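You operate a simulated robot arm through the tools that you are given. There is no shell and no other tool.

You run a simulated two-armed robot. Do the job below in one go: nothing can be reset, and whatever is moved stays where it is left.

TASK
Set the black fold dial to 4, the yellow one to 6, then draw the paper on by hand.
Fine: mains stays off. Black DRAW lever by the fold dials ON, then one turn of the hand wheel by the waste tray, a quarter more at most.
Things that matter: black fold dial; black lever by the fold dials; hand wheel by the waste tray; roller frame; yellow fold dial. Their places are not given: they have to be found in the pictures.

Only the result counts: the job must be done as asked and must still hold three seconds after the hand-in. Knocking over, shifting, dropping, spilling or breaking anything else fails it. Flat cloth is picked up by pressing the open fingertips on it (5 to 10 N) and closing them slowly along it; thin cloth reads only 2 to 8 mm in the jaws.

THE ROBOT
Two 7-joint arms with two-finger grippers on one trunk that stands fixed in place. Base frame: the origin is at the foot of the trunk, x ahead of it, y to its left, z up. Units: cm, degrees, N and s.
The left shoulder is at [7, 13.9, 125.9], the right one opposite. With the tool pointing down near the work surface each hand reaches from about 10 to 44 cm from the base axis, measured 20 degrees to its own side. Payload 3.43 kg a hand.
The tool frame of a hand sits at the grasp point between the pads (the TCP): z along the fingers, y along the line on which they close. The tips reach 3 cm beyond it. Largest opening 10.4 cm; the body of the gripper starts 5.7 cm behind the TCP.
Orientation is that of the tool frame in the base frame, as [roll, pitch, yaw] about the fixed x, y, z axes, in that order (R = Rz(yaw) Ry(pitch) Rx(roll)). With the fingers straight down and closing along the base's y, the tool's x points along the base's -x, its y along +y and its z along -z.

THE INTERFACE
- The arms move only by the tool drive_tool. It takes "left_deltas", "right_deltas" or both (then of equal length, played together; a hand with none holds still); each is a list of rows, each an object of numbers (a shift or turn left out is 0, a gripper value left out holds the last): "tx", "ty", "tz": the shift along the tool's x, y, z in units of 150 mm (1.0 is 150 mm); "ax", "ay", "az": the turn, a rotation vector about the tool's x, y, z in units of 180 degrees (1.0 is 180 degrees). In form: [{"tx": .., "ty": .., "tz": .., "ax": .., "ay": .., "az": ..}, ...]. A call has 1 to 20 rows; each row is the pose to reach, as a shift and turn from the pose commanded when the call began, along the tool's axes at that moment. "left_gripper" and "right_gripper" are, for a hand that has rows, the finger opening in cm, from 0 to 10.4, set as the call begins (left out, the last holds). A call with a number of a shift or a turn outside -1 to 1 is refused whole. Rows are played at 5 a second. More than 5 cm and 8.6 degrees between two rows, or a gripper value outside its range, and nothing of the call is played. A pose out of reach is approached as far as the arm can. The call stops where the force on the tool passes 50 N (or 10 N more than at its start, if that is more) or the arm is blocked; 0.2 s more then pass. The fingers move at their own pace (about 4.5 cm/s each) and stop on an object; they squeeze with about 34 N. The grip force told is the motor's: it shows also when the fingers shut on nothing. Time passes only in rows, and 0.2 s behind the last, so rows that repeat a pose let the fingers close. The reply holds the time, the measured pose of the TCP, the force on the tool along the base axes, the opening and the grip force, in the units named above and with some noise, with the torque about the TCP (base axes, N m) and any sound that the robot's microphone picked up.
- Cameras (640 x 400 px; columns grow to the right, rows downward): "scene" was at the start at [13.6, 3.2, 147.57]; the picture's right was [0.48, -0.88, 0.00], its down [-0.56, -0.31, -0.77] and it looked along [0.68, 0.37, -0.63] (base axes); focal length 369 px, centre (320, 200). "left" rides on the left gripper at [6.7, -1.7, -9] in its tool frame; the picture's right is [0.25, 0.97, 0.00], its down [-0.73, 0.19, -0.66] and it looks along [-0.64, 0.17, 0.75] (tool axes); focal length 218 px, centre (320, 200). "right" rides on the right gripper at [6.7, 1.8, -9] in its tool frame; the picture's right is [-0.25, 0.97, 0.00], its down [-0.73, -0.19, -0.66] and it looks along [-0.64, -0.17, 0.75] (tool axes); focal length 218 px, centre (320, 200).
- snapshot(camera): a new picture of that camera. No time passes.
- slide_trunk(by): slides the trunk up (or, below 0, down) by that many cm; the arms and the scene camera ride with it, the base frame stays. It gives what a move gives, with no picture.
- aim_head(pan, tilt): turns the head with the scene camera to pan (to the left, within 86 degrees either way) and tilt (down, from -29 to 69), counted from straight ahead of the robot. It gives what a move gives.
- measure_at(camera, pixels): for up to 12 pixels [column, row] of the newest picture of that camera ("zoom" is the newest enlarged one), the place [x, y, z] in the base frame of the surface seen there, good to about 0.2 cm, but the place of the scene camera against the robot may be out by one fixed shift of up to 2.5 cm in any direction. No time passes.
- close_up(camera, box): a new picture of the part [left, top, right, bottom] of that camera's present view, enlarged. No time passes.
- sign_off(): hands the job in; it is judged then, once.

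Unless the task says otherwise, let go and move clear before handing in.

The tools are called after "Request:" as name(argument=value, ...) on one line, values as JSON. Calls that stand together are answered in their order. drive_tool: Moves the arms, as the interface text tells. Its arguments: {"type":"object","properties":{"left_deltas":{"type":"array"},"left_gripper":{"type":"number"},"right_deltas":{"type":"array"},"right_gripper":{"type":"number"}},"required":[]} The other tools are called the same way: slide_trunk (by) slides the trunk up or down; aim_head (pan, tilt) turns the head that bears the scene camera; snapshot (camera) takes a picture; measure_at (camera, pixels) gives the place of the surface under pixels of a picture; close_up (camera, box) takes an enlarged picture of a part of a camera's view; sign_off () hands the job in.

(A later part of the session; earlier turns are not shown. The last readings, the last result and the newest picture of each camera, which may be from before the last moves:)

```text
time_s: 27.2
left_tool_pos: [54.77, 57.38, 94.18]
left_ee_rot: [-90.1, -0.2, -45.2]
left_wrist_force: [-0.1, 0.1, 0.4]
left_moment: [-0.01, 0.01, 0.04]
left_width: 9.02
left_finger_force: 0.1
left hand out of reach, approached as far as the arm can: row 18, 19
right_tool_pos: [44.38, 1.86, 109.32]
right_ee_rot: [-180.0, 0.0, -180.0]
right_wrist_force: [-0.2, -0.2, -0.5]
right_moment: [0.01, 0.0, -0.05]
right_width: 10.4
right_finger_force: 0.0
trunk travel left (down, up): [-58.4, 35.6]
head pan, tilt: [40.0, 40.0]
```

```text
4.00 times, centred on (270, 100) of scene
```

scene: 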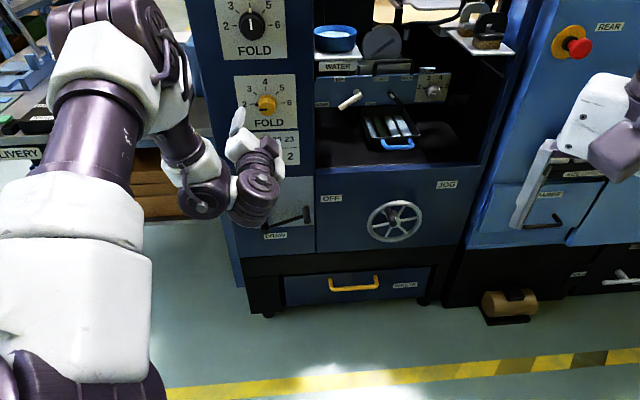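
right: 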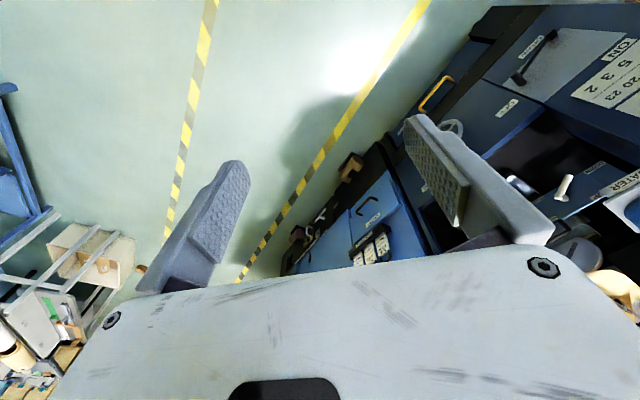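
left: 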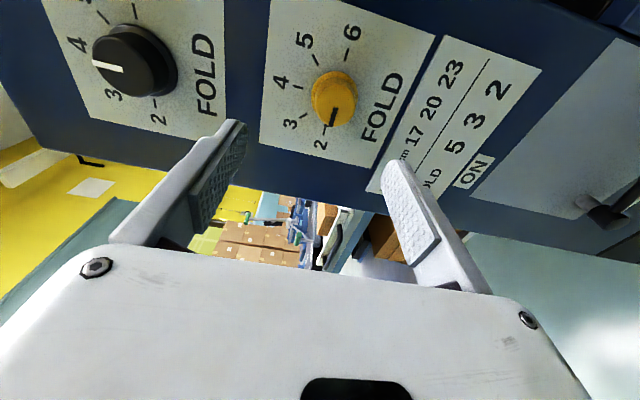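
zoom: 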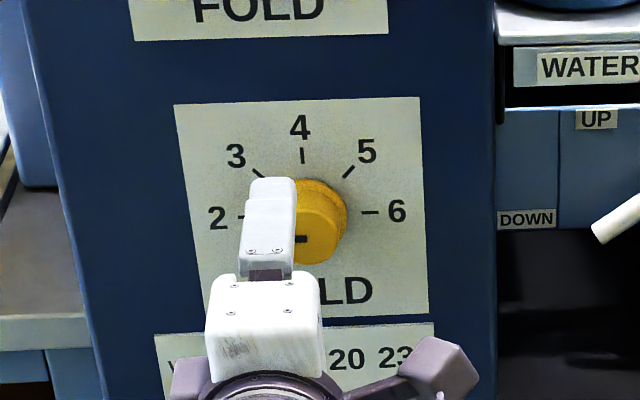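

At -90° the arm was just short of reach, reading R -1.85, z 94.2. I'll turn back to -60° and check where the hand settles.

Request:
drive_tool(left_deltas=[{"az": 0.0417}, {"az": 0.0833}, {"az": 0.125}, {"az": 0.1667}, {"az": 0.1667}], left_gripper=9.0)

Request:
snapshot(camera="left")

```text
time_s: 28.4
left_tool_pos: [54.7, 57.37, 94.16]
left_ee_rot: [-90.0, 30.1, -45.3]
left_wrist_force: [0.8, -0.1, -0.4]
left_moment: [0.01, 0.03, 0.0]
left_width: 8.98
left_finger_force: 0.0
right_tool_pos: [44.49, 1.94, 109.3]
right_ee_rot: [180.0, 0.0, 179.9]
right_wrist_force: [-0.2, -0.3, 0.7]
right_moment: [0.02, 0.0, 0.0]
right_width: 10.41
right_finger_force: 0.0
trunk travel left (down, up): [-58.4, 35.6]
head pan, tilt: [40.0, 40.0]
```

```text
taken
```

left: 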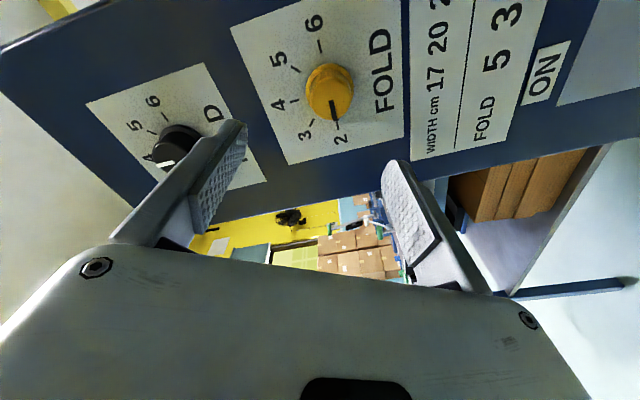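

The commanded pose is now the reached one, at -60°. I'll re-measure the yellow dial from this side.

Request:
close_up(camera="left", box=[250, 40, 410, 140])

```text
4.00 times, centred on (330, 90) of left
```

zoom: 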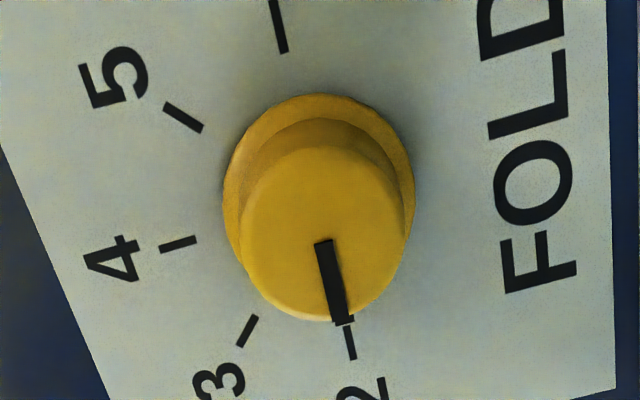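

Request:
measure_at(camera="left", pixels=[[330.75, 98.5], [337.5, 125.75], [319.75, 46.5], [294.5, 101], [296, 69], [311.75, 122.5]])

```text
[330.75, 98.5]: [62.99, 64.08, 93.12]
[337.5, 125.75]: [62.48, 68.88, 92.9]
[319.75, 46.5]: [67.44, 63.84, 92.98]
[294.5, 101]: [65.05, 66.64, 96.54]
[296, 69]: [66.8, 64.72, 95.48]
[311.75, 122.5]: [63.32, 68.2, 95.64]
```

The yellow dial's axis reads R≈-1.05, z≈93.0. I'll centre on it, go in to the same depth as before, and close.

Request:
drive_tool(left_deltas=[{"tx": 0.045, "ty": 0.02, "tz": 0.05}, {"tx": 0.0872, "ty": 0.039, "tz": 0.12}, {"tx": 0.0872, "ty": 0.039, "tz": 0.25}, {"tx": 0.0872, "ty": 0.039, "tz": 0.38}, {"tx": 0.0872, "ty": 0.039, "tz": 0.5}, {"tx": 0.0872, "ty": 0.039, "tz": 0.57}, {"tx": 0.0872, "ty": 0.039, "tz": 0.63}], left_gripper=9.0)

Request:
snapshot(camera="left")

```text
time_s: 30.0
left_tool_pos: [59.95, 63.1, 94.76]
left_ee_rot: [-90.1, 30.0, -45.2]
left_wrist_force: [0.1, 0.6, 1.1]
left_moment: [0.01, 0.0, -0.01]
left_width: 9.01
left_finger_force: 0.1
left hand out of reach, approached as far as the arm can: row 4, 5, 6, 7
right_tool_pos: [44.3, 1.86, 109.27]
right_ee_rot: [179.9, 0.1, 180.0]
right_wrist_force: [0.5, -0.3, 0.1]
right_moment: [0.01, -0.02, 0.03]
right_width: 10.39
right_finger_force: 0.0
trunk travel left (down, up): [-58.4, 35.6]
head pan, tilt: [40.0, 40.0]
```

```text
taken
```

left: 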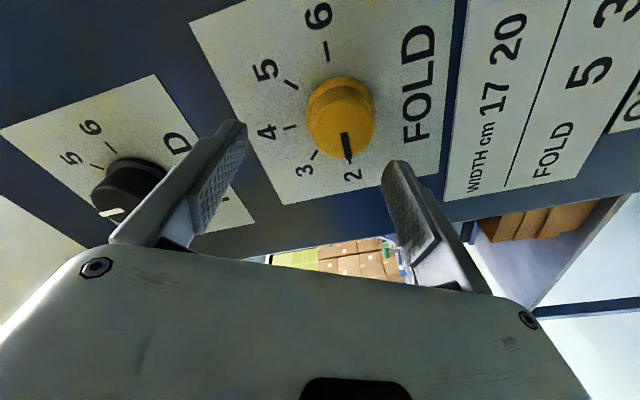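

At -60° the arm falls short, at 87 of 88.7 and off to the side. It reached the black dial fine at -45°, so I'll back off, turn to -45° and re-centre.

Request:
drive_tool(left_deltas=[{"tz": -0.15}, {"tz": -0.3, "az": 0.02}, {"tx": 0.04, "ty": 0.02, "tz": -0.4, "az": 0.04}, {"tx": 0.09, "ty": 0.045, "tz": -0.4, "az": 0.065}, {"tx": 0.1268, "ty": 0.0623, "tz": -0.4, "az": 0.0833}, {"tx": 0.1268, "ty": 0.0623, "tz": -0.4, "az": 0.0833}], left_gripper=9.0)

```text
time_s: 31.4
left_tool_pos: [56.47, 58.19, 92.92]
left_ee_rot: [-90.0, 45.2, -45.2]
left_wrist_force: [-0.6, 0.2, -0.2]
left_moment: [0.02, -0.02, 0.01]
left_width: 8.97
left_finger_force: 0.1
right_tool_pos: [44.4, 1.79, 109.33]
right_ee_rot: [-180.0, -0.1, 179.9]
right_wrist_force: [-0.6, 0.0, 0.5]
right_moment: [0.0, 0.0, -0.03]
right_width: 10.39
right_finger_force: 0.0
trunk travel left (down, up): [-58.4, 35.6]
head pan, tilt: [40.0, 40.0]
```

Now at 81.1, R -1.2, z 92.9 and -45°. I'll go in and check that it gets to depth.

Request:
drive_tool(left_deltas=[{"tx": 0.003, "ty": -0.011, "tz": 0.12}, {"tx": 0.003, "ty": -0.011, "tz": 0.24}, {"tx": 0.003, "ty": -0.011, "tz": 0.36}, {"tx": 0.003, "ty": -0.011, "tz": 0.44}, {"tx": 0.003, "ty": -0.011, "tz": 0.509}], left_gripper=9.0)

Request:
snapshot(camera="left")

```text
time_s: 32.6
left_tool_pos: [61.42, 63.46, 93.58]
left_ee_rot: [-90.1, 45.0, -45.2]
left_wrist_force: [0.1, 0.3, -0.2]
left_moment: [-0.04, 0.01, -0.01]
left_width: 9.01
left_finger_force: 0.0
left hand out of reach, approached as far as the arm can: row 5
right_tool_pos: [44.42, 1.81, 109.2]
right_ee_rot: [-179.9, 0.0, 180.0]
right_wrist_force: [0.3, 0.4, 0.5]
right_moment: [-0.02, 0.04, 0.0]
right_width: 10.39
right_finger_force: 0.1
trunk travel left (down, up): [-58.4, 35.6]
head pan, tilt: [40.0, 40.0]
```

```text
taken
```

left: 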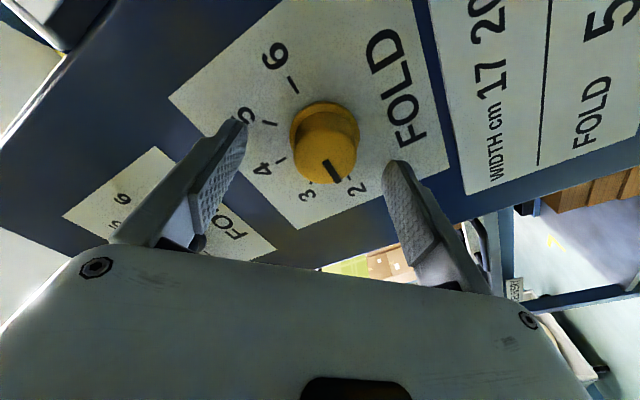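

It's still marginal: it reached 88.3, and z drifted up to 93.6. The arm does better with the target nearer shoulder height, so I'll back out, lower the trunk 9 cm and raise the hand by the same.

Request:
drive_tool(left_deltas=[{"tz": -0.12}, {"tz": -0.25}, {"tz": -0.38}, {"tz": -0.5}], left_gripper=9.0)

Request:
slide_trunk(by=-9)

```text
time_s: 33.6
left_tool_pos: [56.24, 57.94, 93.73]
left_ee_rot: [-90.0, 45.0, -45.2]
left_wrist_force: [-0.5, -0.4, 0.1]
left_moment: [0.0, 0.0, 0.01]
left_width: 8.98
left_finger_force: 0.0
right_tool_pos: [44.37, 1.84, 109.33]
right_ee_rot: [-180.0, 0.0, 180.0]
right_wrist_force: [-0.6, -0.1, 0.5]
right_moment: [0.03, 0.0, -0.01]
right_width: 10.38
right_finger_force: 0.0
trunk travel left (down, up): [-58.4, 35.6]
head pan, tilt: [40.0, 40.0]
```

```text
time_s: 34.8
left_tool_pos: [56.12, 58.04, 84.67]
left_ee_rot: [-90.1, 45.1, -45.2]
left_wrist_force: [-0.8, 0.6, 0.4]
left_moment: [-0.01, -0.03, 0.01]
left_width: 8.96
left_finger_force: 0.0
right_tool_pos: [44.3, 1.82, 100.31]
right_ee_rot: [-180.0, 0.0, 180.0]
right_wrist_force: [-0.7, -0.4, -0.3]
right_moment: [0.02, 0.02, 0.02]
right_width: 10.42
right_finger_force: 0.0
trunk travel left (down, up): [-49.4, 44.6]
head pan, tilt: [40.0, 40.0]
```

Request:
drive_tool(left_deltas=[{"tx": -0.0945, "ty": -0.1018}, {"tx": -0.189, "ty": -0.2035}, {"tx": -0.2835, "ty": -0.3053}, {"tx": -0.378, "ty": -0.407}, {"tx": -0.378, "ty": -0.407, "tz": 0.13}, {"tx": -0.378, "ty": -0.407, "tz": 0.26}, {"tx": -0.378, "ty": -0.407, "tz": 0.39}, {"tx": -0.378, "ty": -0.407, "tz": 0.47}, {"tx": -0.378, "ty": -0.407, "tz": 0.535}], left_gripper=9.0)

Request:
snapshot(camera="left")

Request:
snapshot(camera="scene")

```text
time_s: 36.8
left_tool_pos: [62.1, 63.45, 92.88]
left_ee_rot: [-90.1, 45.0, -45.2]
left_wrist_force: [-0.7, -0.6, 0.2]
left_moment: [0.03, 0.03, 0.0]
left_width: 9.0
left_finger_force: 0.1
right_tool_pos: [44.5, 1.85, 100.27]
right_ee_rot: [-179.9, -0.1, -180.0]
right_wrist_force: [0.2, 0.0, -0.4]
right_moment: [0.03, 0.03, 0.05]
right_width: 10.43
right_finger_force: 0.0
trunk travel left (down, up): [-49.4, 44.6]
head pan, tilt: [40.0, 40.0]
```

```text
taken
```

left: 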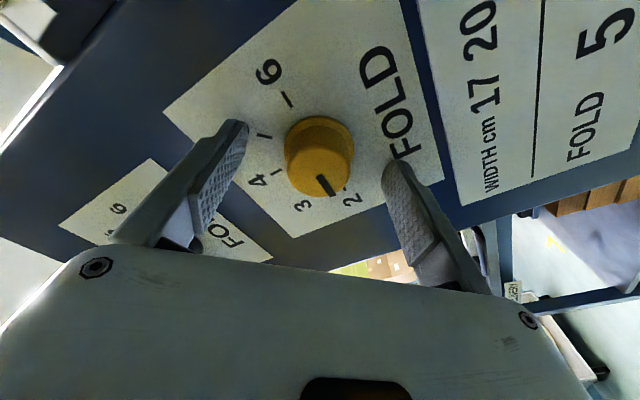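

```text
taken
```

scene: 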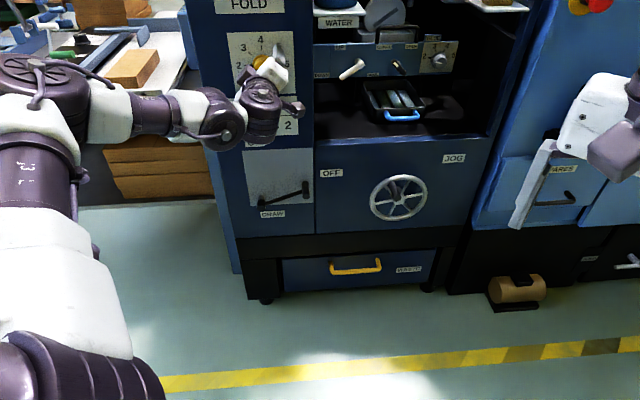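

The hand reached full depth (88.8, R -0.95, z 92.9) with the knob between the fingers. I'll close on it.

Request:
drive_tool(left_deltas=[{"tx": 0}, {"tx": 0}, {"tx": 0}, {"tx": 0}, {"tx": 0}], left_gripper=3.0)

```text
time_s: 38.0
left_tool_pos: [62.04, 63.51, 92.97]
left_ee_rot: [-90.0, 45.0, -45.2]
left_wrist_force: [3.0, -0.1, 2.1]
left_moment: [-0.06, 0.05, -0.23]
left_width: 3.62
left_finger_force: 44.5
right_tool_pos: [44.43, 1.92, 100.31]
right_ee_rot: [-180.0, 0.0, 180.0]
right_wrist_force: [0.3, -0.3, -0.4]
right_moment: [0.0, 0.03, -0.03]
right_width: 10.39
right_finger_force: 0.2
trunk travel left (down, up): [-49.4, 44.6]
head pan, tilt: [40.0, 40.0]
```

Gripped at 3.62 cm, nearly centred. I'll turn 90° clockwise.

Request:
drive_tool(left_deltas=[{"az": 0.03125}, {"az": 0.0625}, {"az": 0.09375}, {"az": 0.125}, {"az": 0.15625}, {"az": 0.1875}, {"az": 0.21875}, {"az": 0.25}, {"az": 0.28125}, {"az": 0.3125}, {"az": 0.34375}, {"az": 0.375}, {"az": 0.40625}, {"az": 0.4375}, {"az": 0.46875}, {"az": 0.5}])

Request:
close_up(camera="scene", box=[220, 25, 316, 85])

Request:
snapshot(camera="left")

```text
time_s: 41.4
left_tool_pos: [62.08, 63.48, 93.01]
left_ee_rot: [90.1, 44.9, 134.9]
left_wrist_force: [5.8, 2.3, 5.9]
left_moment: [0.09, -0.06, -0.04]
left_width: 3.63
left_finger_force: 45.1
right_tool_pos: [44.43, 1.82, 100.35]
right_ee_rot: [-180.0, -0.1, 180.0]
right_wrist_force: [0.0, 0.3, -0.8]
right_moment: [0.02, 0.02, -0.02]
right_width: 10.39
right_finger_force: 0.0
trunk travel left (down, up): [-49.4, 44.6]
head pan, tilt: [40.0, 40.0]
```

```text
6.67 times, centred on (268, 55) of scene
```

zoom: 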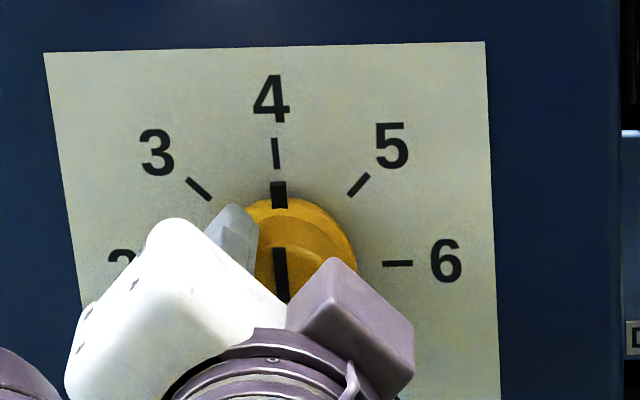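

```text
taken
```

left: 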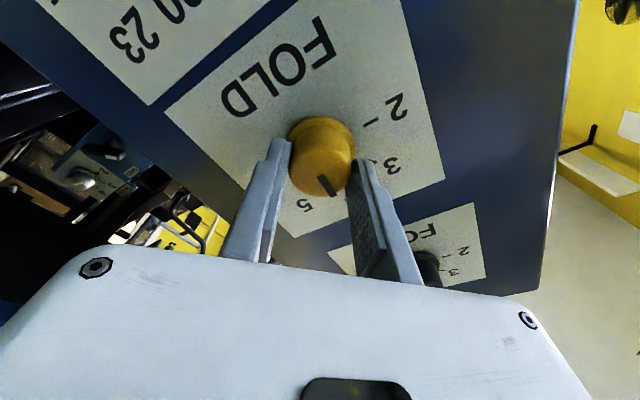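

The yellow pointer is at 4. I'll open, turn the open hand back 90° in place, and regrip for the second quarter turn.

Request:
drive_tool(left_deltas=[{"tx": 0}, {"tx": 0}, {"tx": 0}, {"tx": 0}, {"tx": 0}], left_gripper=9.0)

Request:
drive_tool(left_deltas=[{"az": -0.04}, {"az": -0.08}, {"az": -0.12}, {"az": -0.16}, {"az": -0.2}, {"az": -0.24}, {"az": -0.28}, {"az": -0.32}, {"az": -0.36}, {"az": -0.4}, {"az": -0.44}, {"az": -0.48}, {"az": -0.5}])

Request:
close_up(camera="scene", box=[220, 25, 316, 85])

```text
time_s: 42.6
left_tool_pos: [61.99, 63.5, 92.91]
left_ee_rot: [90.1, 44.9, 135.0]
left_wrist_force: [-0.4, -0.5, 0.7]
left_moment: [0.01, 0.0, 0.06]
left_width: 9.04
left_finger_force: 0.0
right_tool_pos: [44.42, 1.86, 100.23]
right_ee_rot: [-179.9, 0.0, 180.0]
right_wrist_force: [0.2, 0.8, -0.3]
right_moment: [0.04, -0.01, 0.01]
right_width: 10.4
right_finger_force: 0.1
trunk travel left (down, up): [-49.4, 44.6]
head pan, tilt: [40.0, 40.0]
```

```text
time_s: 45.4
left_tool_pos: [62.14, 63.42, 92.88]
left_ee_rot: [-90.0, 45.0, -45.2]
left_wrist_force: [0.4, 0.4, 0.8]
left_moment: [0.02, 0.01, 0.0]
left_width: 9.0
left_finger_force: 0.0
right_tool_pos: [44.41, 1.78, 100.37]
right_ee_rot: [-180.0, 0.1, 179.9]
right_wrist_force: [-0.1, -1.0, -0.3]
right_moment: [0.02, 0.03, 0.01]
right_width: 10.41
right_finger_force: 0.0
trunk travel left (down, up): [-49.4, 44.6]
head pan, tilt: [40.0, 40.0]
```

```text
6.67 times, centred on (268, 55) of scene
```

zoom: 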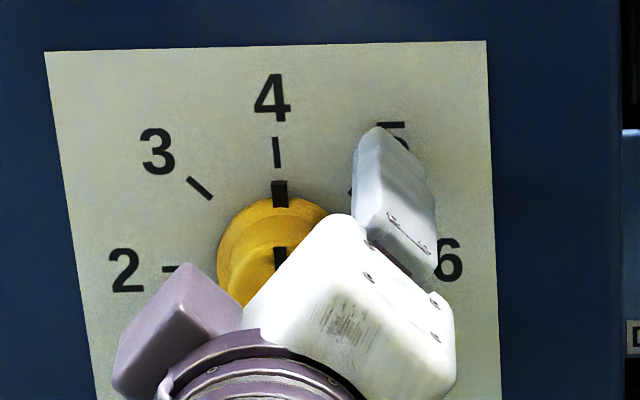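

The pointer stayed on 4. I'll close and turn the second 90°.

Request:
drive_tool(left_deltas=[{"tx": 0}, {"tx": 0}, {"tx": 0}, {"tx": 0}, {"tx": 0}], left_gripper=3.0)

Request:
drive_tool(left_deltas=[{"az": 0.03125}, {"az": 0.0625}, {"az": 0.09375}, {"az": 0.125}, {"az": 0.15625}, {"az": 0.1875}, {"az": 0.21875}, {"az": 0.25}, {"az": 0.28125}, {"az": 0.3125}, {"az": 0.34375}, {"az": 0.375}, {"az": 0.40625}, {"az": 0.4375}, {"az": 0.46875}, {"az": 0.5}])

Request:
close_up(camera="scene", box=[220, 25, 316, 85])

Request:
snapshot(camera="left")

```text
time_s: 46.6
left_tool_pos: [62.16, 63.55, 92.94]
left_ee_rot: [-90.0, 45.0, -45.1]
left_wrist_force: [3.5, 1.4, 4.0]
left_moment: [-0.06, 0.05, -0.25]
left_width: 3.64
left_finger_force: 44.8
right_tool_pos: [44.46, 1.89, 100.29]
right_ee_rot: [-179.9, -0.1, -180.0]
right_wrist_force: [0.3, -0.4, 0.2]
right_moment: [-0.04, 0.0, 0.0]
right_width: 10.42
right_finger_force: 0.1
trunk travel left (down, up): [-49.4, 44.6]
head pan, tilt: [40.0, 40.0]
```

```text
time_s: 50.0
left_tool_pos: [62.16, 63.56, 92.89]
left_ee_rot: [90.0, 44.8, 134.9]
left_wrist_force: [8.6, 3.4, 9.5]
left_moment: [0.11, -0.15, -0.07]
left_width: 3.61
left_finger_force: 44.6
right_tool_pos: [44.51, 1.84, 100.36]
right_ee_rot: [-179.9, 0.0, -180.0]
right_wrist_force: [0.4, 1.0, -0.1]
right_moment: [0.02, 0.0, 0.01]
right_width: 10.4
right_finger_force: 0.1
trunk travel left (down, up): [-49.4, 44.6]
head pan, tilt: [40.0, 40.0]
```

```text
6.67 times, centred on (268, 55) of scene
```

zoom: 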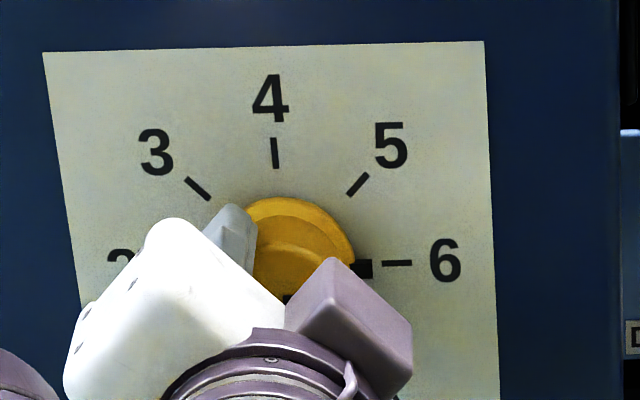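

```text
taken
```

left: 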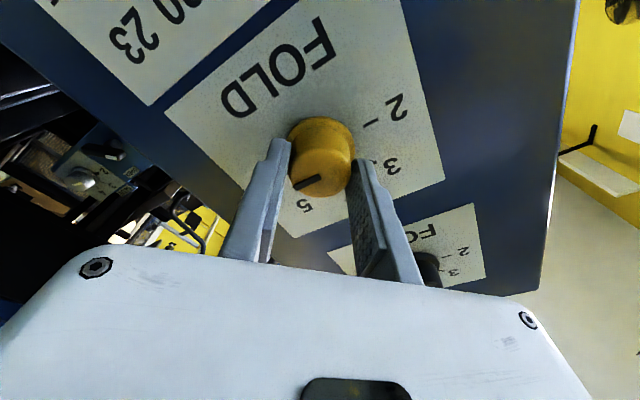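

The yellow pointer is at 6, with its block at (363,268) next to the tick. I'll relieve the small side load, open, and withdraw to check.

Request:
drive_tool(left_deltas=[{"tx": -0.0066, "ty": 0.0028}, {"tx": -0.0066, "ty": 0.0028}])

Request:
drive_tool(left_deltas=[{"tx": 0}, {"tx": 0}, {"tx": 0}, {"tx": 0}, {"tx": 0}], left_gripper=9.0)

Request:
drive_tool(left_deltas=[{"tz": -0.1}, {"tz": -0.2}, {"tz": -0.3}, {"tz": -0.45}, {"tz": -0.6}, {"tz": -0.75}])

Request:
close_up(camera="scene", box=[220, 25, 316, 85])

Request:
snapshot(camera="left")

Request:
close_up(camera="left", box=[240, 60, 400, 160])

```text
time_s: 50.6
left_tool_pos: [62.14, 63.51, 92.99]
left_ee_rot: [90.1, 44.8, 134.9]
left_wrist_force: [6.0, 3.2, 4.9]
left_moment: [0.22, -0.24, -0.21]
left_width: 3.61
left_finger_force: 44.9
right_tool_pos: [44.55, 1.85, 100.22]
right_ee_rot: [-180.0, -0.1, 179.9]
right_wrist_force: [0.0, 1.3, 0.4]
right_moment: [-0.02, -0.02, 0.03]
right_width: 10.41
right_finger_force: 0.1
trunk travel left (down, up): [-49.4, 44.6]
head pan, tilt: [40.0, 40.0]
```

```text
time_s: 51.8
left_tool_pos: [61.9, 63.56, 93.07]
left_ee_rot: [90.2, 45.0, 135.0]
left_wrist_force: [-0.7, 0.4, -0.2]
left_moment: [-0.01, -0.01, -0.02]
left_width: 9.02
left_finger_force: 0.0
right_tool_pos: [44.45, 1.86, 100.31]
right_ee_rot: [180.0, 0.0, 179.9]
right_wrist_force: [0.6, 0.8, 0.5]
right_moment: [0.01, 0.02, -0.02]
right_width: 10.41
right_finger_force: 0.0
trunk travel left (down, up): [-49.4, 44.6]
head pan, tilt: [40.0, 40.0]
```

```text
time_s: 53.2
left_tool_pos: [54.08, 55.51, 93.14]
left_ee_rot: [89.9, 45.0, 134.9]
left_wrist_force: [0.9, -0.6, -0.3]
left_moment: [-0.03, -0.02, 0.02]
left_width: 8.95
left_finger_force: 0.0
right_tool_pos: [44.46, 1.75, 100.24]
right_ee_rot: [179.9, -0.1, 179.9]
right_wrist_force: [-0.9, 0.1, -0.6]
right_moment: [0.01, 0.0, -0.02]
right_width: 10.42
right_finger_force: 0.0
trunk travel left (down, up): [-49.4, 44.6]
head pan, tilt: [40.0, 40.0]
```

```text
6.67 times, centred on (268, 55) of scene
```

zoom: 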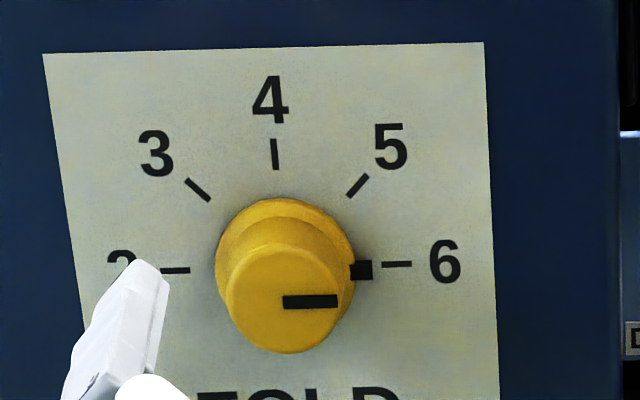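

```text
taken
```

left: 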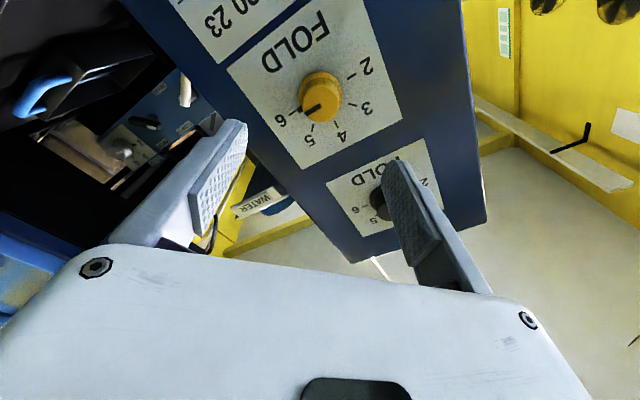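

```text
4.00 times, centred on (320, 110) of left
```

zoom: 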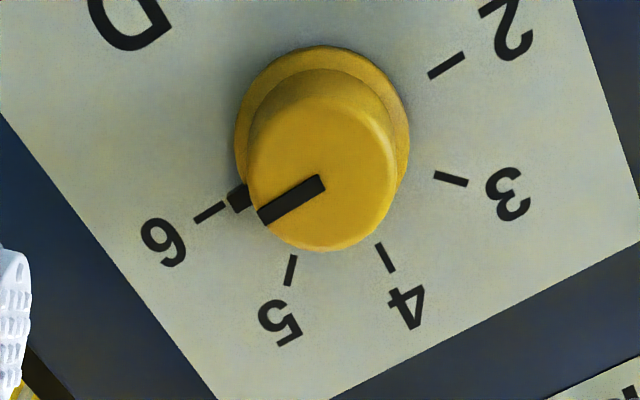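

The yellow pointer is parallel to its 6 tick, so both dials are set. Next is the lever at about z 57; I'll lower the trunk 30 cm with the hand still well back from the panel.

Request:
slide_trunk(by=-30)

Request:
snapshot(camera="left")

Request:
snapshot(camera="scene")

```text
time_s: 56.2
left_tool_pos: [54.03, 55.44, 62.94]
left_ee_rot: [90.1, 45.0, 134.9]
left_wrist_force: [0.1, 0.0, 0.1]
left_moment: [-0.01, -0.01, 0.03]
left_width: 9.02
left_finger_force: 0.1
right_tool_pos: [44.49, 1.84, 70.36]
right_ee_rot: [-180.0, 0.1, -179.9]
right_wrist_force: [1.0, 0.2, -0.5]
right_moment: [0.0, -0.01, 0.0]
right_width: 10.4
right_finger_force: 0.1
trunk travel left (down, up): [-19.4, 74.6]
head pan, tilt: [40.0, 40.0]
```

```text
taken
```

left: 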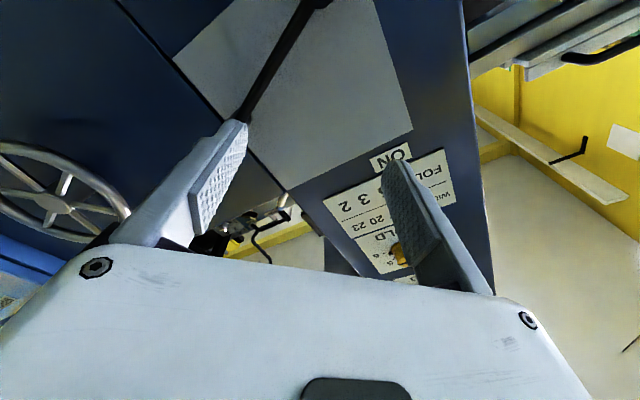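

```text
taken
```

scene: 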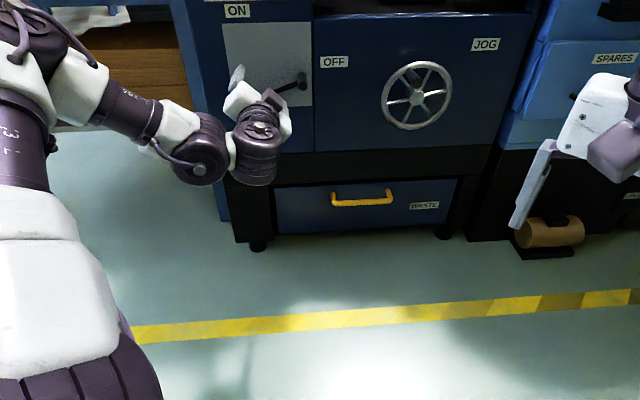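

The lever handle is at (297,82) and the wheel at (417,95) in the scene view. I'll enlarge and measure both with the scene camera, then tie that to the wrist camera.

Request:
close_up(camera="scene", box=[210, 0, 338, 80])

Request:
close_up(camera="scene", box=[250, 50, 346, 110])

Request:
close_up(camera="scene", box=[353, 50, 481, 130])

Request:
close_up(camera="left", box=[160, 0, 480, 200])

```text
5.00 times, centred on (274, 40) of scene
```

zoom: 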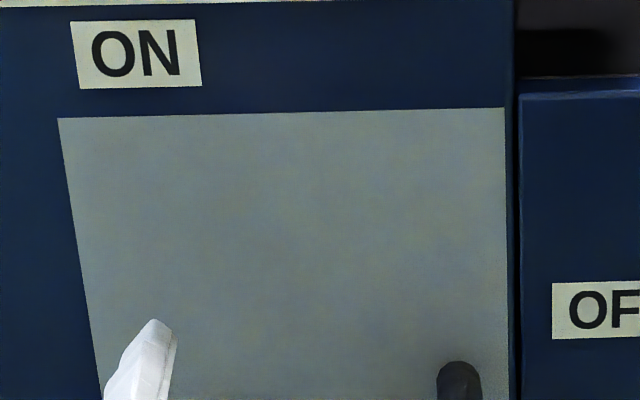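

```text
6.67 times, centred on (298, 80) of scene
```

zoom: 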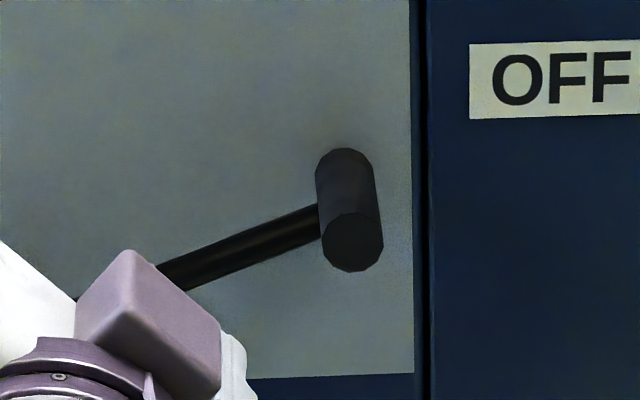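

```text
5.00 times, centred on (417, 90) of scene
```

zoom: 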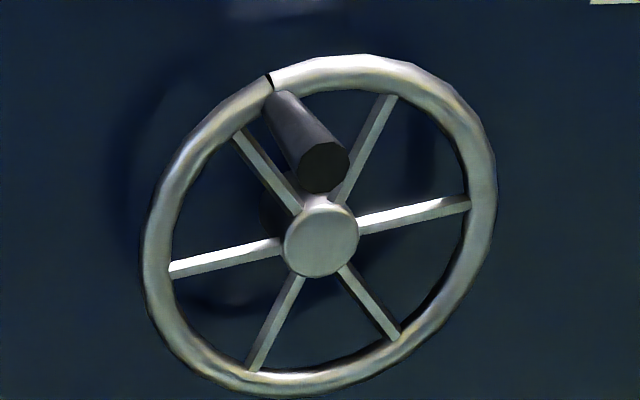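

```text
2.00 times, centred on (320, 100) of left
```

zoom: 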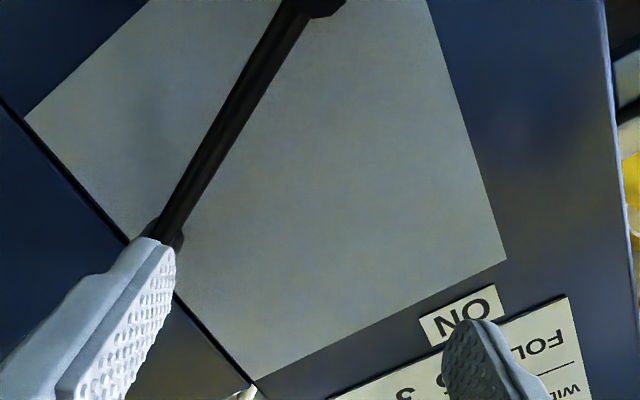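

Request:
measure_at(camera="scene", pixels=[[302.8, 86.3], [301.5, 75], [320.8, 67.5], [320.8, 57], [311, 22], [312, 105.5], [417, 98], [421, 63], [419, 125.5], [384.5, 99], [448.5, 93], [418, 83.4]])

Request:
measure_at(camera="left", pixels=[[243, 116], [240, 122], [248, 118], [310, 4], [317, 2], [320, 10], [280, 50], [289, 189], [413, 129], [372, 160], [408, 143], [60, 208]])

```text
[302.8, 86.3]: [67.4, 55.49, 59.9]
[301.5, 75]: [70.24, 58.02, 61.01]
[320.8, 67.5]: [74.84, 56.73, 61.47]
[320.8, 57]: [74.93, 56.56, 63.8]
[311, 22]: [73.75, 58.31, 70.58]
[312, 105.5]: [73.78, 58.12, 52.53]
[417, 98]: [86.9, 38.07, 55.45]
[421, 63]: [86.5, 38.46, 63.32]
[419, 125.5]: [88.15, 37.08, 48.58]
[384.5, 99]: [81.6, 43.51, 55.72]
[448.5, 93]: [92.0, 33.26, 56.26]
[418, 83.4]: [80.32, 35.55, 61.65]
```

```text
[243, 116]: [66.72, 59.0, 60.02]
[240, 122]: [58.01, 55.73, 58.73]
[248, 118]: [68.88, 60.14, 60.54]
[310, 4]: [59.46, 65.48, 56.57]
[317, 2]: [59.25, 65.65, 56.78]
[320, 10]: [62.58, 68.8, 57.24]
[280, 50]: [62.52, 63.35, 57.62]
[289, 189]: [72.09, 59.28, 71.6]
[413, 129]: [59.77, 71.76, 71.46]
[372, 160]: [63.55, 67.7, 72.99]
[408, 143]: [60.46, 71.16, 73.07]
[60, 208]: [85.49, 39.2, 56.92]
```

Combining both cameras, the lever's pivot is near R -4.5, z 56.5. Its handle stub is near R +6.5, z 60.5, running from N≈92 out to about 86. I'll bring the hand in front of the handle, staying back, for a good wrist-camera look.

Request:
drive_tool(left_deltas=[{"tx": -0.06, "ty": -0.117, "tz": -0.04}, {"tx": -0.12, "ty": -0.234, "tz": -0.08}, {"tx": -0.18, "ty": -0.35, "tz": -0.12}, {"tx": -0.24, "ty": -0.467, "tz": -0.16}], left_gripper=9.0)

Request:
snapshot(camera="left")

Request:
snapshot(camera="scene")

```text
time_s: 57.2
left_tool_pos: [57.75, 48.49, 60.68]
left_ee_rot: [90.2, 45.1, 134.9]
left_wrist_force: [-0.1, 0.1, -0.9]
left_moment: [-0.03, 0.01, 0.01]
left_width: 9.0
left_finger_force: 0.1
right_tool_pos: [44.45, 1.84, 70.27]
right_ee_rot: [-180.0, 0.0, -180.0]
right_wrist_force: [0.2, -0.3, 0.4]
right_moment: [-0.01, -0.02, 0.0]
right_width: 10.39
right_finger_force: 0.1
trunk travel left (down, up): [-19.4, 74.6]
head pan, tilt: [40.0, 40.0]
```

```text
taken
```

left: 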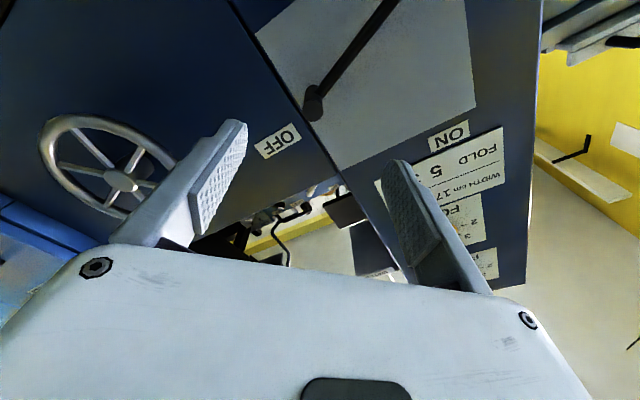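

```text
taken
```

scene: 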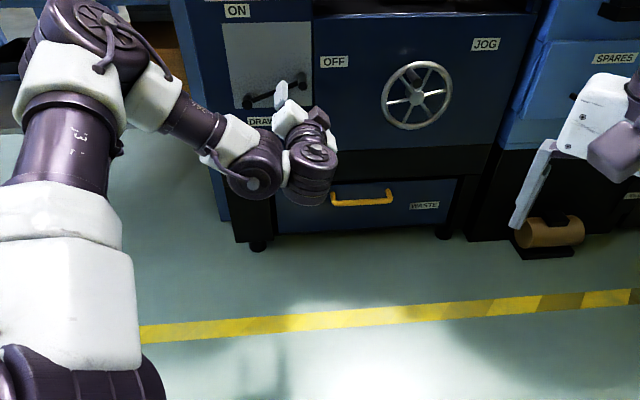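

Request:
close_up(camera="left", box=[260, 0, 420, 100])

Request:
close_up(camera="left", box=[280, 70, 360, 120])

Request:
close_up(camera="left", box=[20, 90, 212, 210])

```text
4.00 times, centred on (340, 50) of left
```

zoom: 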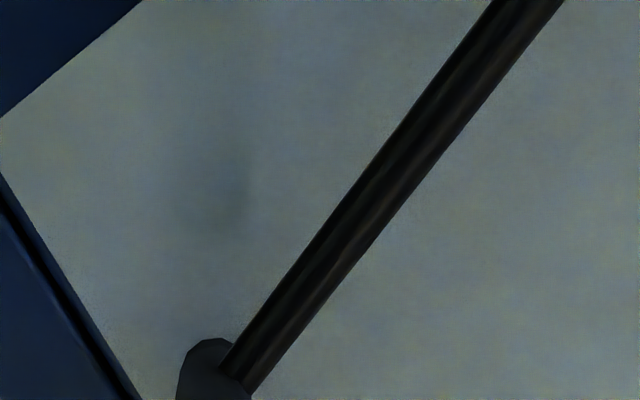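

```text
8.00 times, centred on (320, 95) of left
```

zoom: 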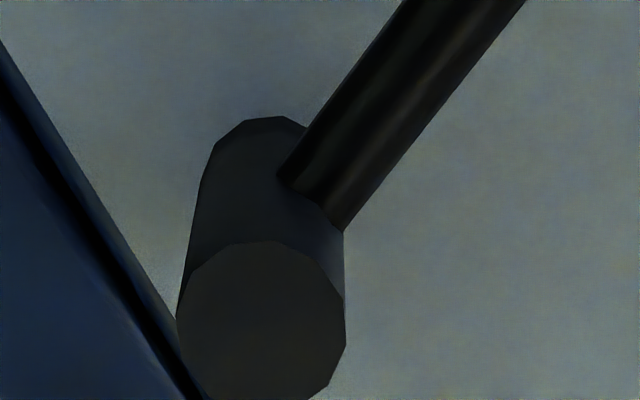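

```text
3.33 times, centred on (116, 150) of left
```

zoom: 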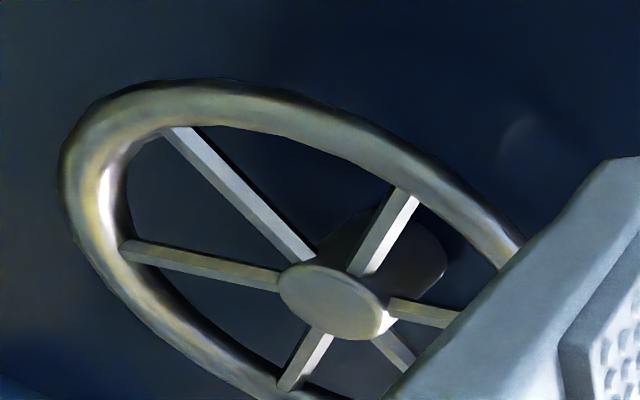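

Request:
measure_at(camera="left", pixels=[[312.75, 110.6], [304, 110.6], [321, 110.6], [309, 92], [311, 86.5], [322, 90], [350, 50], [370, 27], [388, 5], [348, 57], [365, 40], [300, 60]])

```text
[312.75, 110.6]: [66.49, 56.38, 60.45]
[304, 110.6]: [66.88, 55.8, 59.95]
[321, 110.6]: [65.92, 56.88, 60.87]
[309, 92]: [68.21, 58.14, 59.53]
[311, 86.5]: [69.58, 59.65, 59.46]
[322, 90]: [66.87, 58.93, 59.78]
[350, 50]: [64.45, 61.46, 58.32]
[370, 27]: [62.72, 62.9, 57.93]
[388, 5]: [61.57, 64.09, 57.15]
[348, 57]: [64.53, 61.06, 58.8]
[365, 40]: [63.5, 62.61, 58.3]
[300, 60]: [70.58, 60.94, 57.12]
```

The handle tip is at N 86.9, R 7.15, z 60.4 with a diameter of about 2 cm, and the pivot is near R -4.4, z 56.4, so the lever is about 12.2 cm long at 19° above horizontal. I'll measure the label centres to get the ON direction.

Request:
measure_at(camera="left", pixels=[[449, 135], [278, 140], [428, 137], [469, 132], [257, 148], [299, 133], [345, 170], [475, 107], [316, 118]])

```text
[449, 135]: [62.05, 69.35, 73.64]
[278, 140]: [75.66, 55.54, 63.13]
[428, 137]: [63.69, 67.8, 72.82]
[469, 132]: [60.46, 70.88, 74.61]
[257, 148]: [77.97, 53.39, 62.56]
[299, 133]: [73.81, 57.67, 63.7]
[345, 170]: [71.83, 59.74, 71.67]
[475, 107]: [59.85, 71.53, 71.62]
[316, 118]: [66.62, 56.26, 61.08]
```

ON lies at about 91° and OFF at about 20° around the pivot, so the lever swings roughly 71° counter-clockwise. I'll turn the hand to +70° so the fingers straddle the arm squarely, and centre on the handle.

Request:
drive_tool(left_deltas=[{"tx": -0.0026, "ty": -0.0104, "tz": 0.065, "az": 0.035}, {"tx": -0.0052, "ty": -0.0208, "tz": 0.13, "az": 0.07}, {"tx": -0.0078, "ty": -0.0311, "tz": 0.195, "az": 0.105}, {"tx": -0.0104, "ty": -0.0415, "tz": 0.259, "az": 0.139}], left_gripper=6.0)

Request:
snapshot(camera="left")

Request:
close_up(camera="left", box=[240, 40, 400, 140])

```text
time_s: 58.2
left_tool_pos: [60.77, 50.9, 60.33]
left_ee_rot: [89.9, 19.9, 134.7]
left_wrist_force: [-0.1, 0.7, 0.5]
left_moment: [0.01, 0.03, -0.01]
left_width: 5.99
left_finger_force: 0.1
right_tool_pos: [44.46, 1.85, 70.25]
right_ee_rot: [-179.9, 0.0, -179.9]
right_wrist_force: [-0.2, 1.1, -0.1]
right_moment: [0.02, 0.01, 0.01]
right_width: 10.4
right_finger_force: 0.1
trunk travel left (down, up): [-19.4, 74.6]
head pan, tilt: [40.0, 40.0]
```

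```text
taken
```

left: 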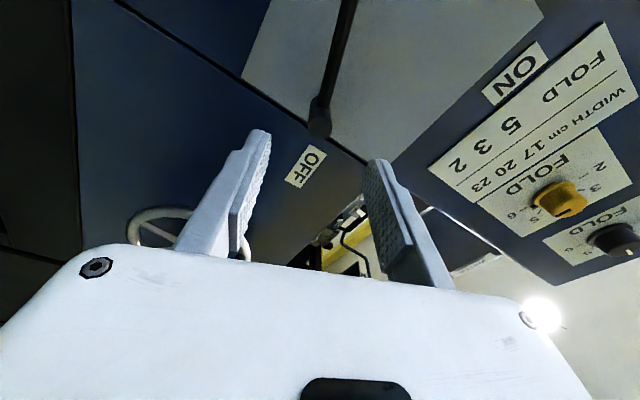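

```text
4.00 times, centred on (320, 90) of left
```

zoom: 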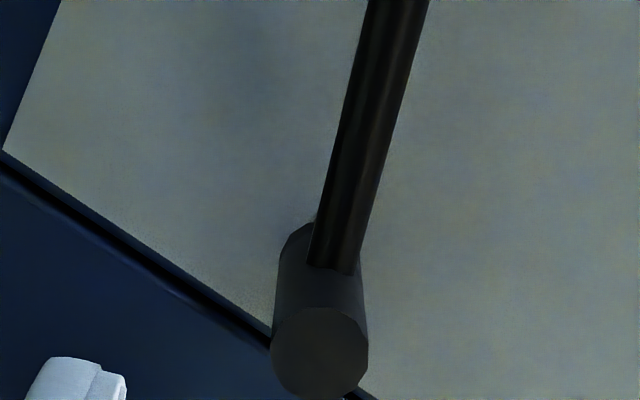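

Request:
measure_at(camera="left", pixels=[[320, 128], [311, 128], [329, 128], [318, 113], [335, 60], [340, 40]])

```text
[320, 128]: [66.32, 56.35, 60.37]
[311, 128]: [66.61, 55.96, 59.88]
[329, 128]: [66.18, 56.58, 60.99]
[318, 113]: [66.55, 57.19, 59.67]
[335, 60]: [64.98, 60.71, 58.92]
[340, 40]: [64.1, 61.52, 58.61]
```

The handle tip measures N 86.7, R 7.05, z 60.4, which is straight ahead of the tool. I'll go in to put the tips at about 89 and close.

Request:
drive_tool(left_deltas=[{"tx": -0.005, "tz": 0.12}, {"tx": -0.005, "tz": 0.24}, {"tx": -0.005, "tz": 0.36}, {"tx": -0.005, "tz": 0.469}], left_gripper=6.0)

Request:
snapshot(camera="left")

```text
time_s: 59.2
left_tool_pos: [65.96, 55.68, 60.28]
left_ee_rot: [90.1, 20.0, 134.8]
left_wrist_force: [-0.3, -0.2, -0.3]
left_moment: [-0.04, 0.04, -0.01]
left_width: 6.0
left_finger_force: 0.0
right_tool_pos: [44.48, 1.81, 70.29]
right_ee_rot: [179.9, -0.1, -180.0]
right_wrist_force: [-0.2, -0.8, -0.2]
right_moment: [0.02, -0.02, 0.0]
right_width: 10.39
right_finger_force: 0.1
trunk travel left (down, up): [-19.4, 74.6]
head pan, tilt: [40.0, 40.0]
```

```text
taken
```

left: 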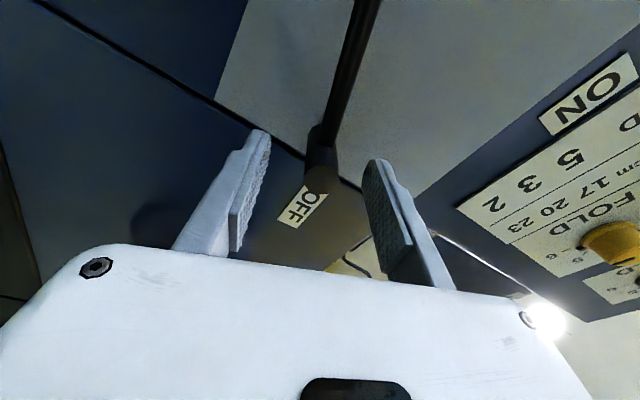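

Request:
drive_tool(left_deltas=[{"tx": 0}, {"tx": 0}, {"tx": 0}, {"tx": 0}], left_gripper=1.0)

Request:
snapshot(camera="left")

```text
time_s: 60.2
left_tool_pos: [65.95, 55.7, 60.43]
left_ee_rot: [89.9, 20.0, 134.9]
left_wrist_force: [4.7, 5.3, 4.9]
left_moment: [0.06, -0.06, -0.03]
left_width: 1.92
left_finger_force: 42.7
right_tool_pos: [44.39, 1.88, 70.24]
right_ee_rot: [179.9, 0.0, -179.9]
right_wrist_force: [0.4, -0.4, 0.3]
right_moment: [0.02, 0.03, 0.0]
right_width: 10.4
right_finger_force: 0.1
trunk travel left (down, up): [-19.4, 74.6]
head pan, tilt: [40.0, 40.0]
```

```text
taken
```

left: 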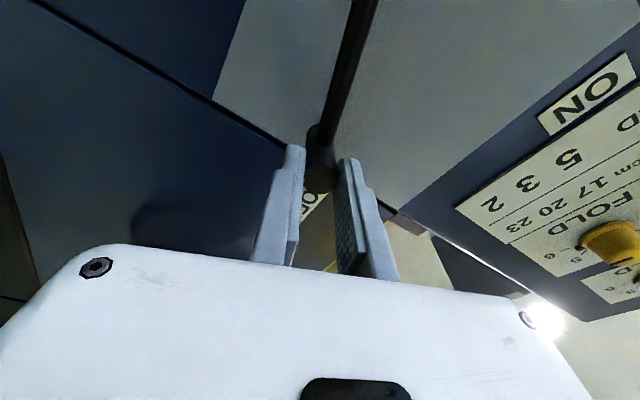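

The handle is gripped at 1.92 cm. I'll swing it counter-clockwise about the pivot, the first 24° in small steps, turning the tool with it.

Request:
drive_tool(left_deltas=[{"tx": 0.0009, "ty": 0.0429, "az": -0.0167}, {"tx": 0.003, "ty": 0.0856, "az": -0.0333}, {"tx": 0.0079, "ty": 0.1281, "az": -0.05}, {"tx": 0.015, "ty": 0.1704, "az": -0.0667}, {"tx": 0.0245, "ty": 0.2122, "az": -0.0833}, {"tx": 0.0357, "ty": 0.2534, "az": -0.1}, {"tx": 0.0496, "ty": 0.294, "az": -0.1167}, {"tx": 0.0651, "ty": 0.3339, "az": -0.1333}])

Request:
snapshot(camera="left")

Request:
snapshot(camera="scene")

```text
time_s: 62.0
left_tool_pos: [64.23, 57.63, 64.76]
left_ee_rot: [89.9, 44.1, 134.9]
left_wrist_force: [7.8, 3.5, 0.8]
left_moment: [-0.03, 0.04, 0.05]
left_width: 1.92
left_finger_force: 44.7
right_tool_pos: [44.46, 1.91, 70.36]
right_ee_rot: [-179.9, -0.1, -180.0]
right_wrist_force: [-0.1, 0.4, 0.8]
right_moment: [0.0, 0.01, -0.02]
right_width: 10.39
right_finger_force: 0.0
trunk travel left (down, up): [-19.4, 74.6]
head pan, tilt: [40.0, 40.0]
```

```text
taken
```

left: 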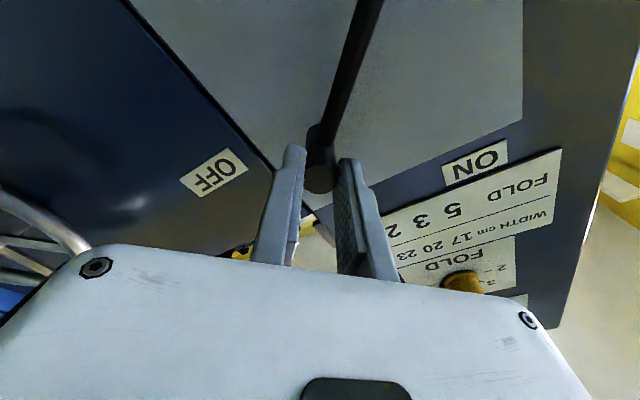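

```text
taken
```

scene: 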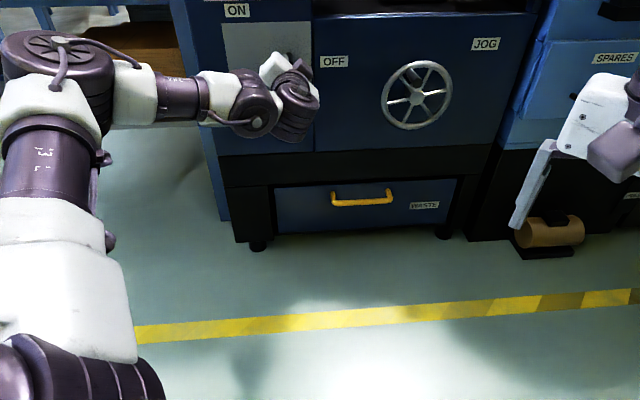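

The lever follows smoothly with under 10 N. I'll carry on another 40° and look.

Request:
drive_tool(left_deltas=[{"tx": 0.001, "ty": 0.0571, "az": -0.0222}, {"tx": 0.006, "ty": 0.114, "az": -0.0444}, {"tx": 0.015, "ty": 0.1704, "az": -0.0667}, {"tx": 0.0279, "ty": 0.226, "az": -0.0889}, {"tx": 0.0446, "ty": 0.2806, "az": -0.1111}, {"tx": 0.0651, "ty": 0.3339, "az": -0.1333}, {"tx": 0.0892, "ty": 0.3857, "az": -0.1556}, {"tx": 0.1169, "ty": 0.4356, "az": -0.1778}, {"tx": 0.1481, "ty": 0.4834, "az": -0.2}, {"tx": 0.1824, "ty": 0.5291, "az": -0.2222}])

Request:
snapshot(camera="left")

Request:
close_up(camera="scene", box=[200, 0, 360, 100])

```text
time_s: 64.2
left_tool_pos: [58.83, 62.85, 68.79]
left_ee_rot: [89.1, 84.1, 133.9]
left_wrist_force: [9.2, 5.8, 11.5]
left_moment: [0.11, -0.03, -0.1]
left_width: 1.92
left_finger_force: 45.2
right_tool_pos: [44.49, 1.82, 70.36]
right_ee_rot: [179.9, -0.1, 180.0]
right_wrist_force: [-0.3, 1.0, -1.0]
right_moment: [0.0, -0.01, -0.04]
right_width: 10.41
right_finger_force: 0.0
trunk travel left (down, up): [-19.4, 74.6]
head pan, tilt: [40.0, 40.0]
```

```text
taken
```

left: 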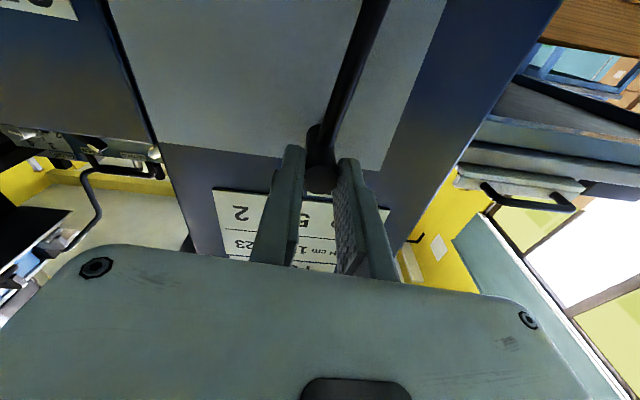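

```text
4.00 times, centred on (280, 50) of scene
```

zoom: 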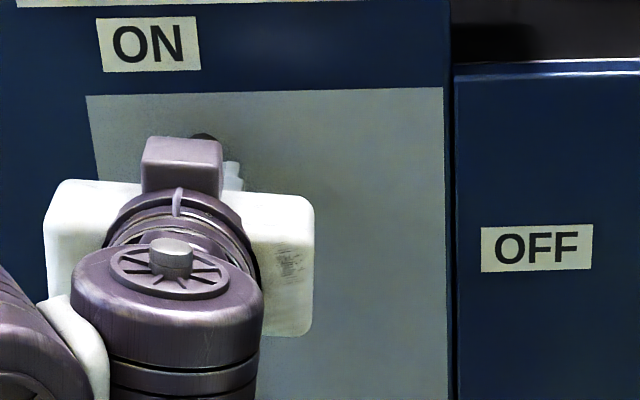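

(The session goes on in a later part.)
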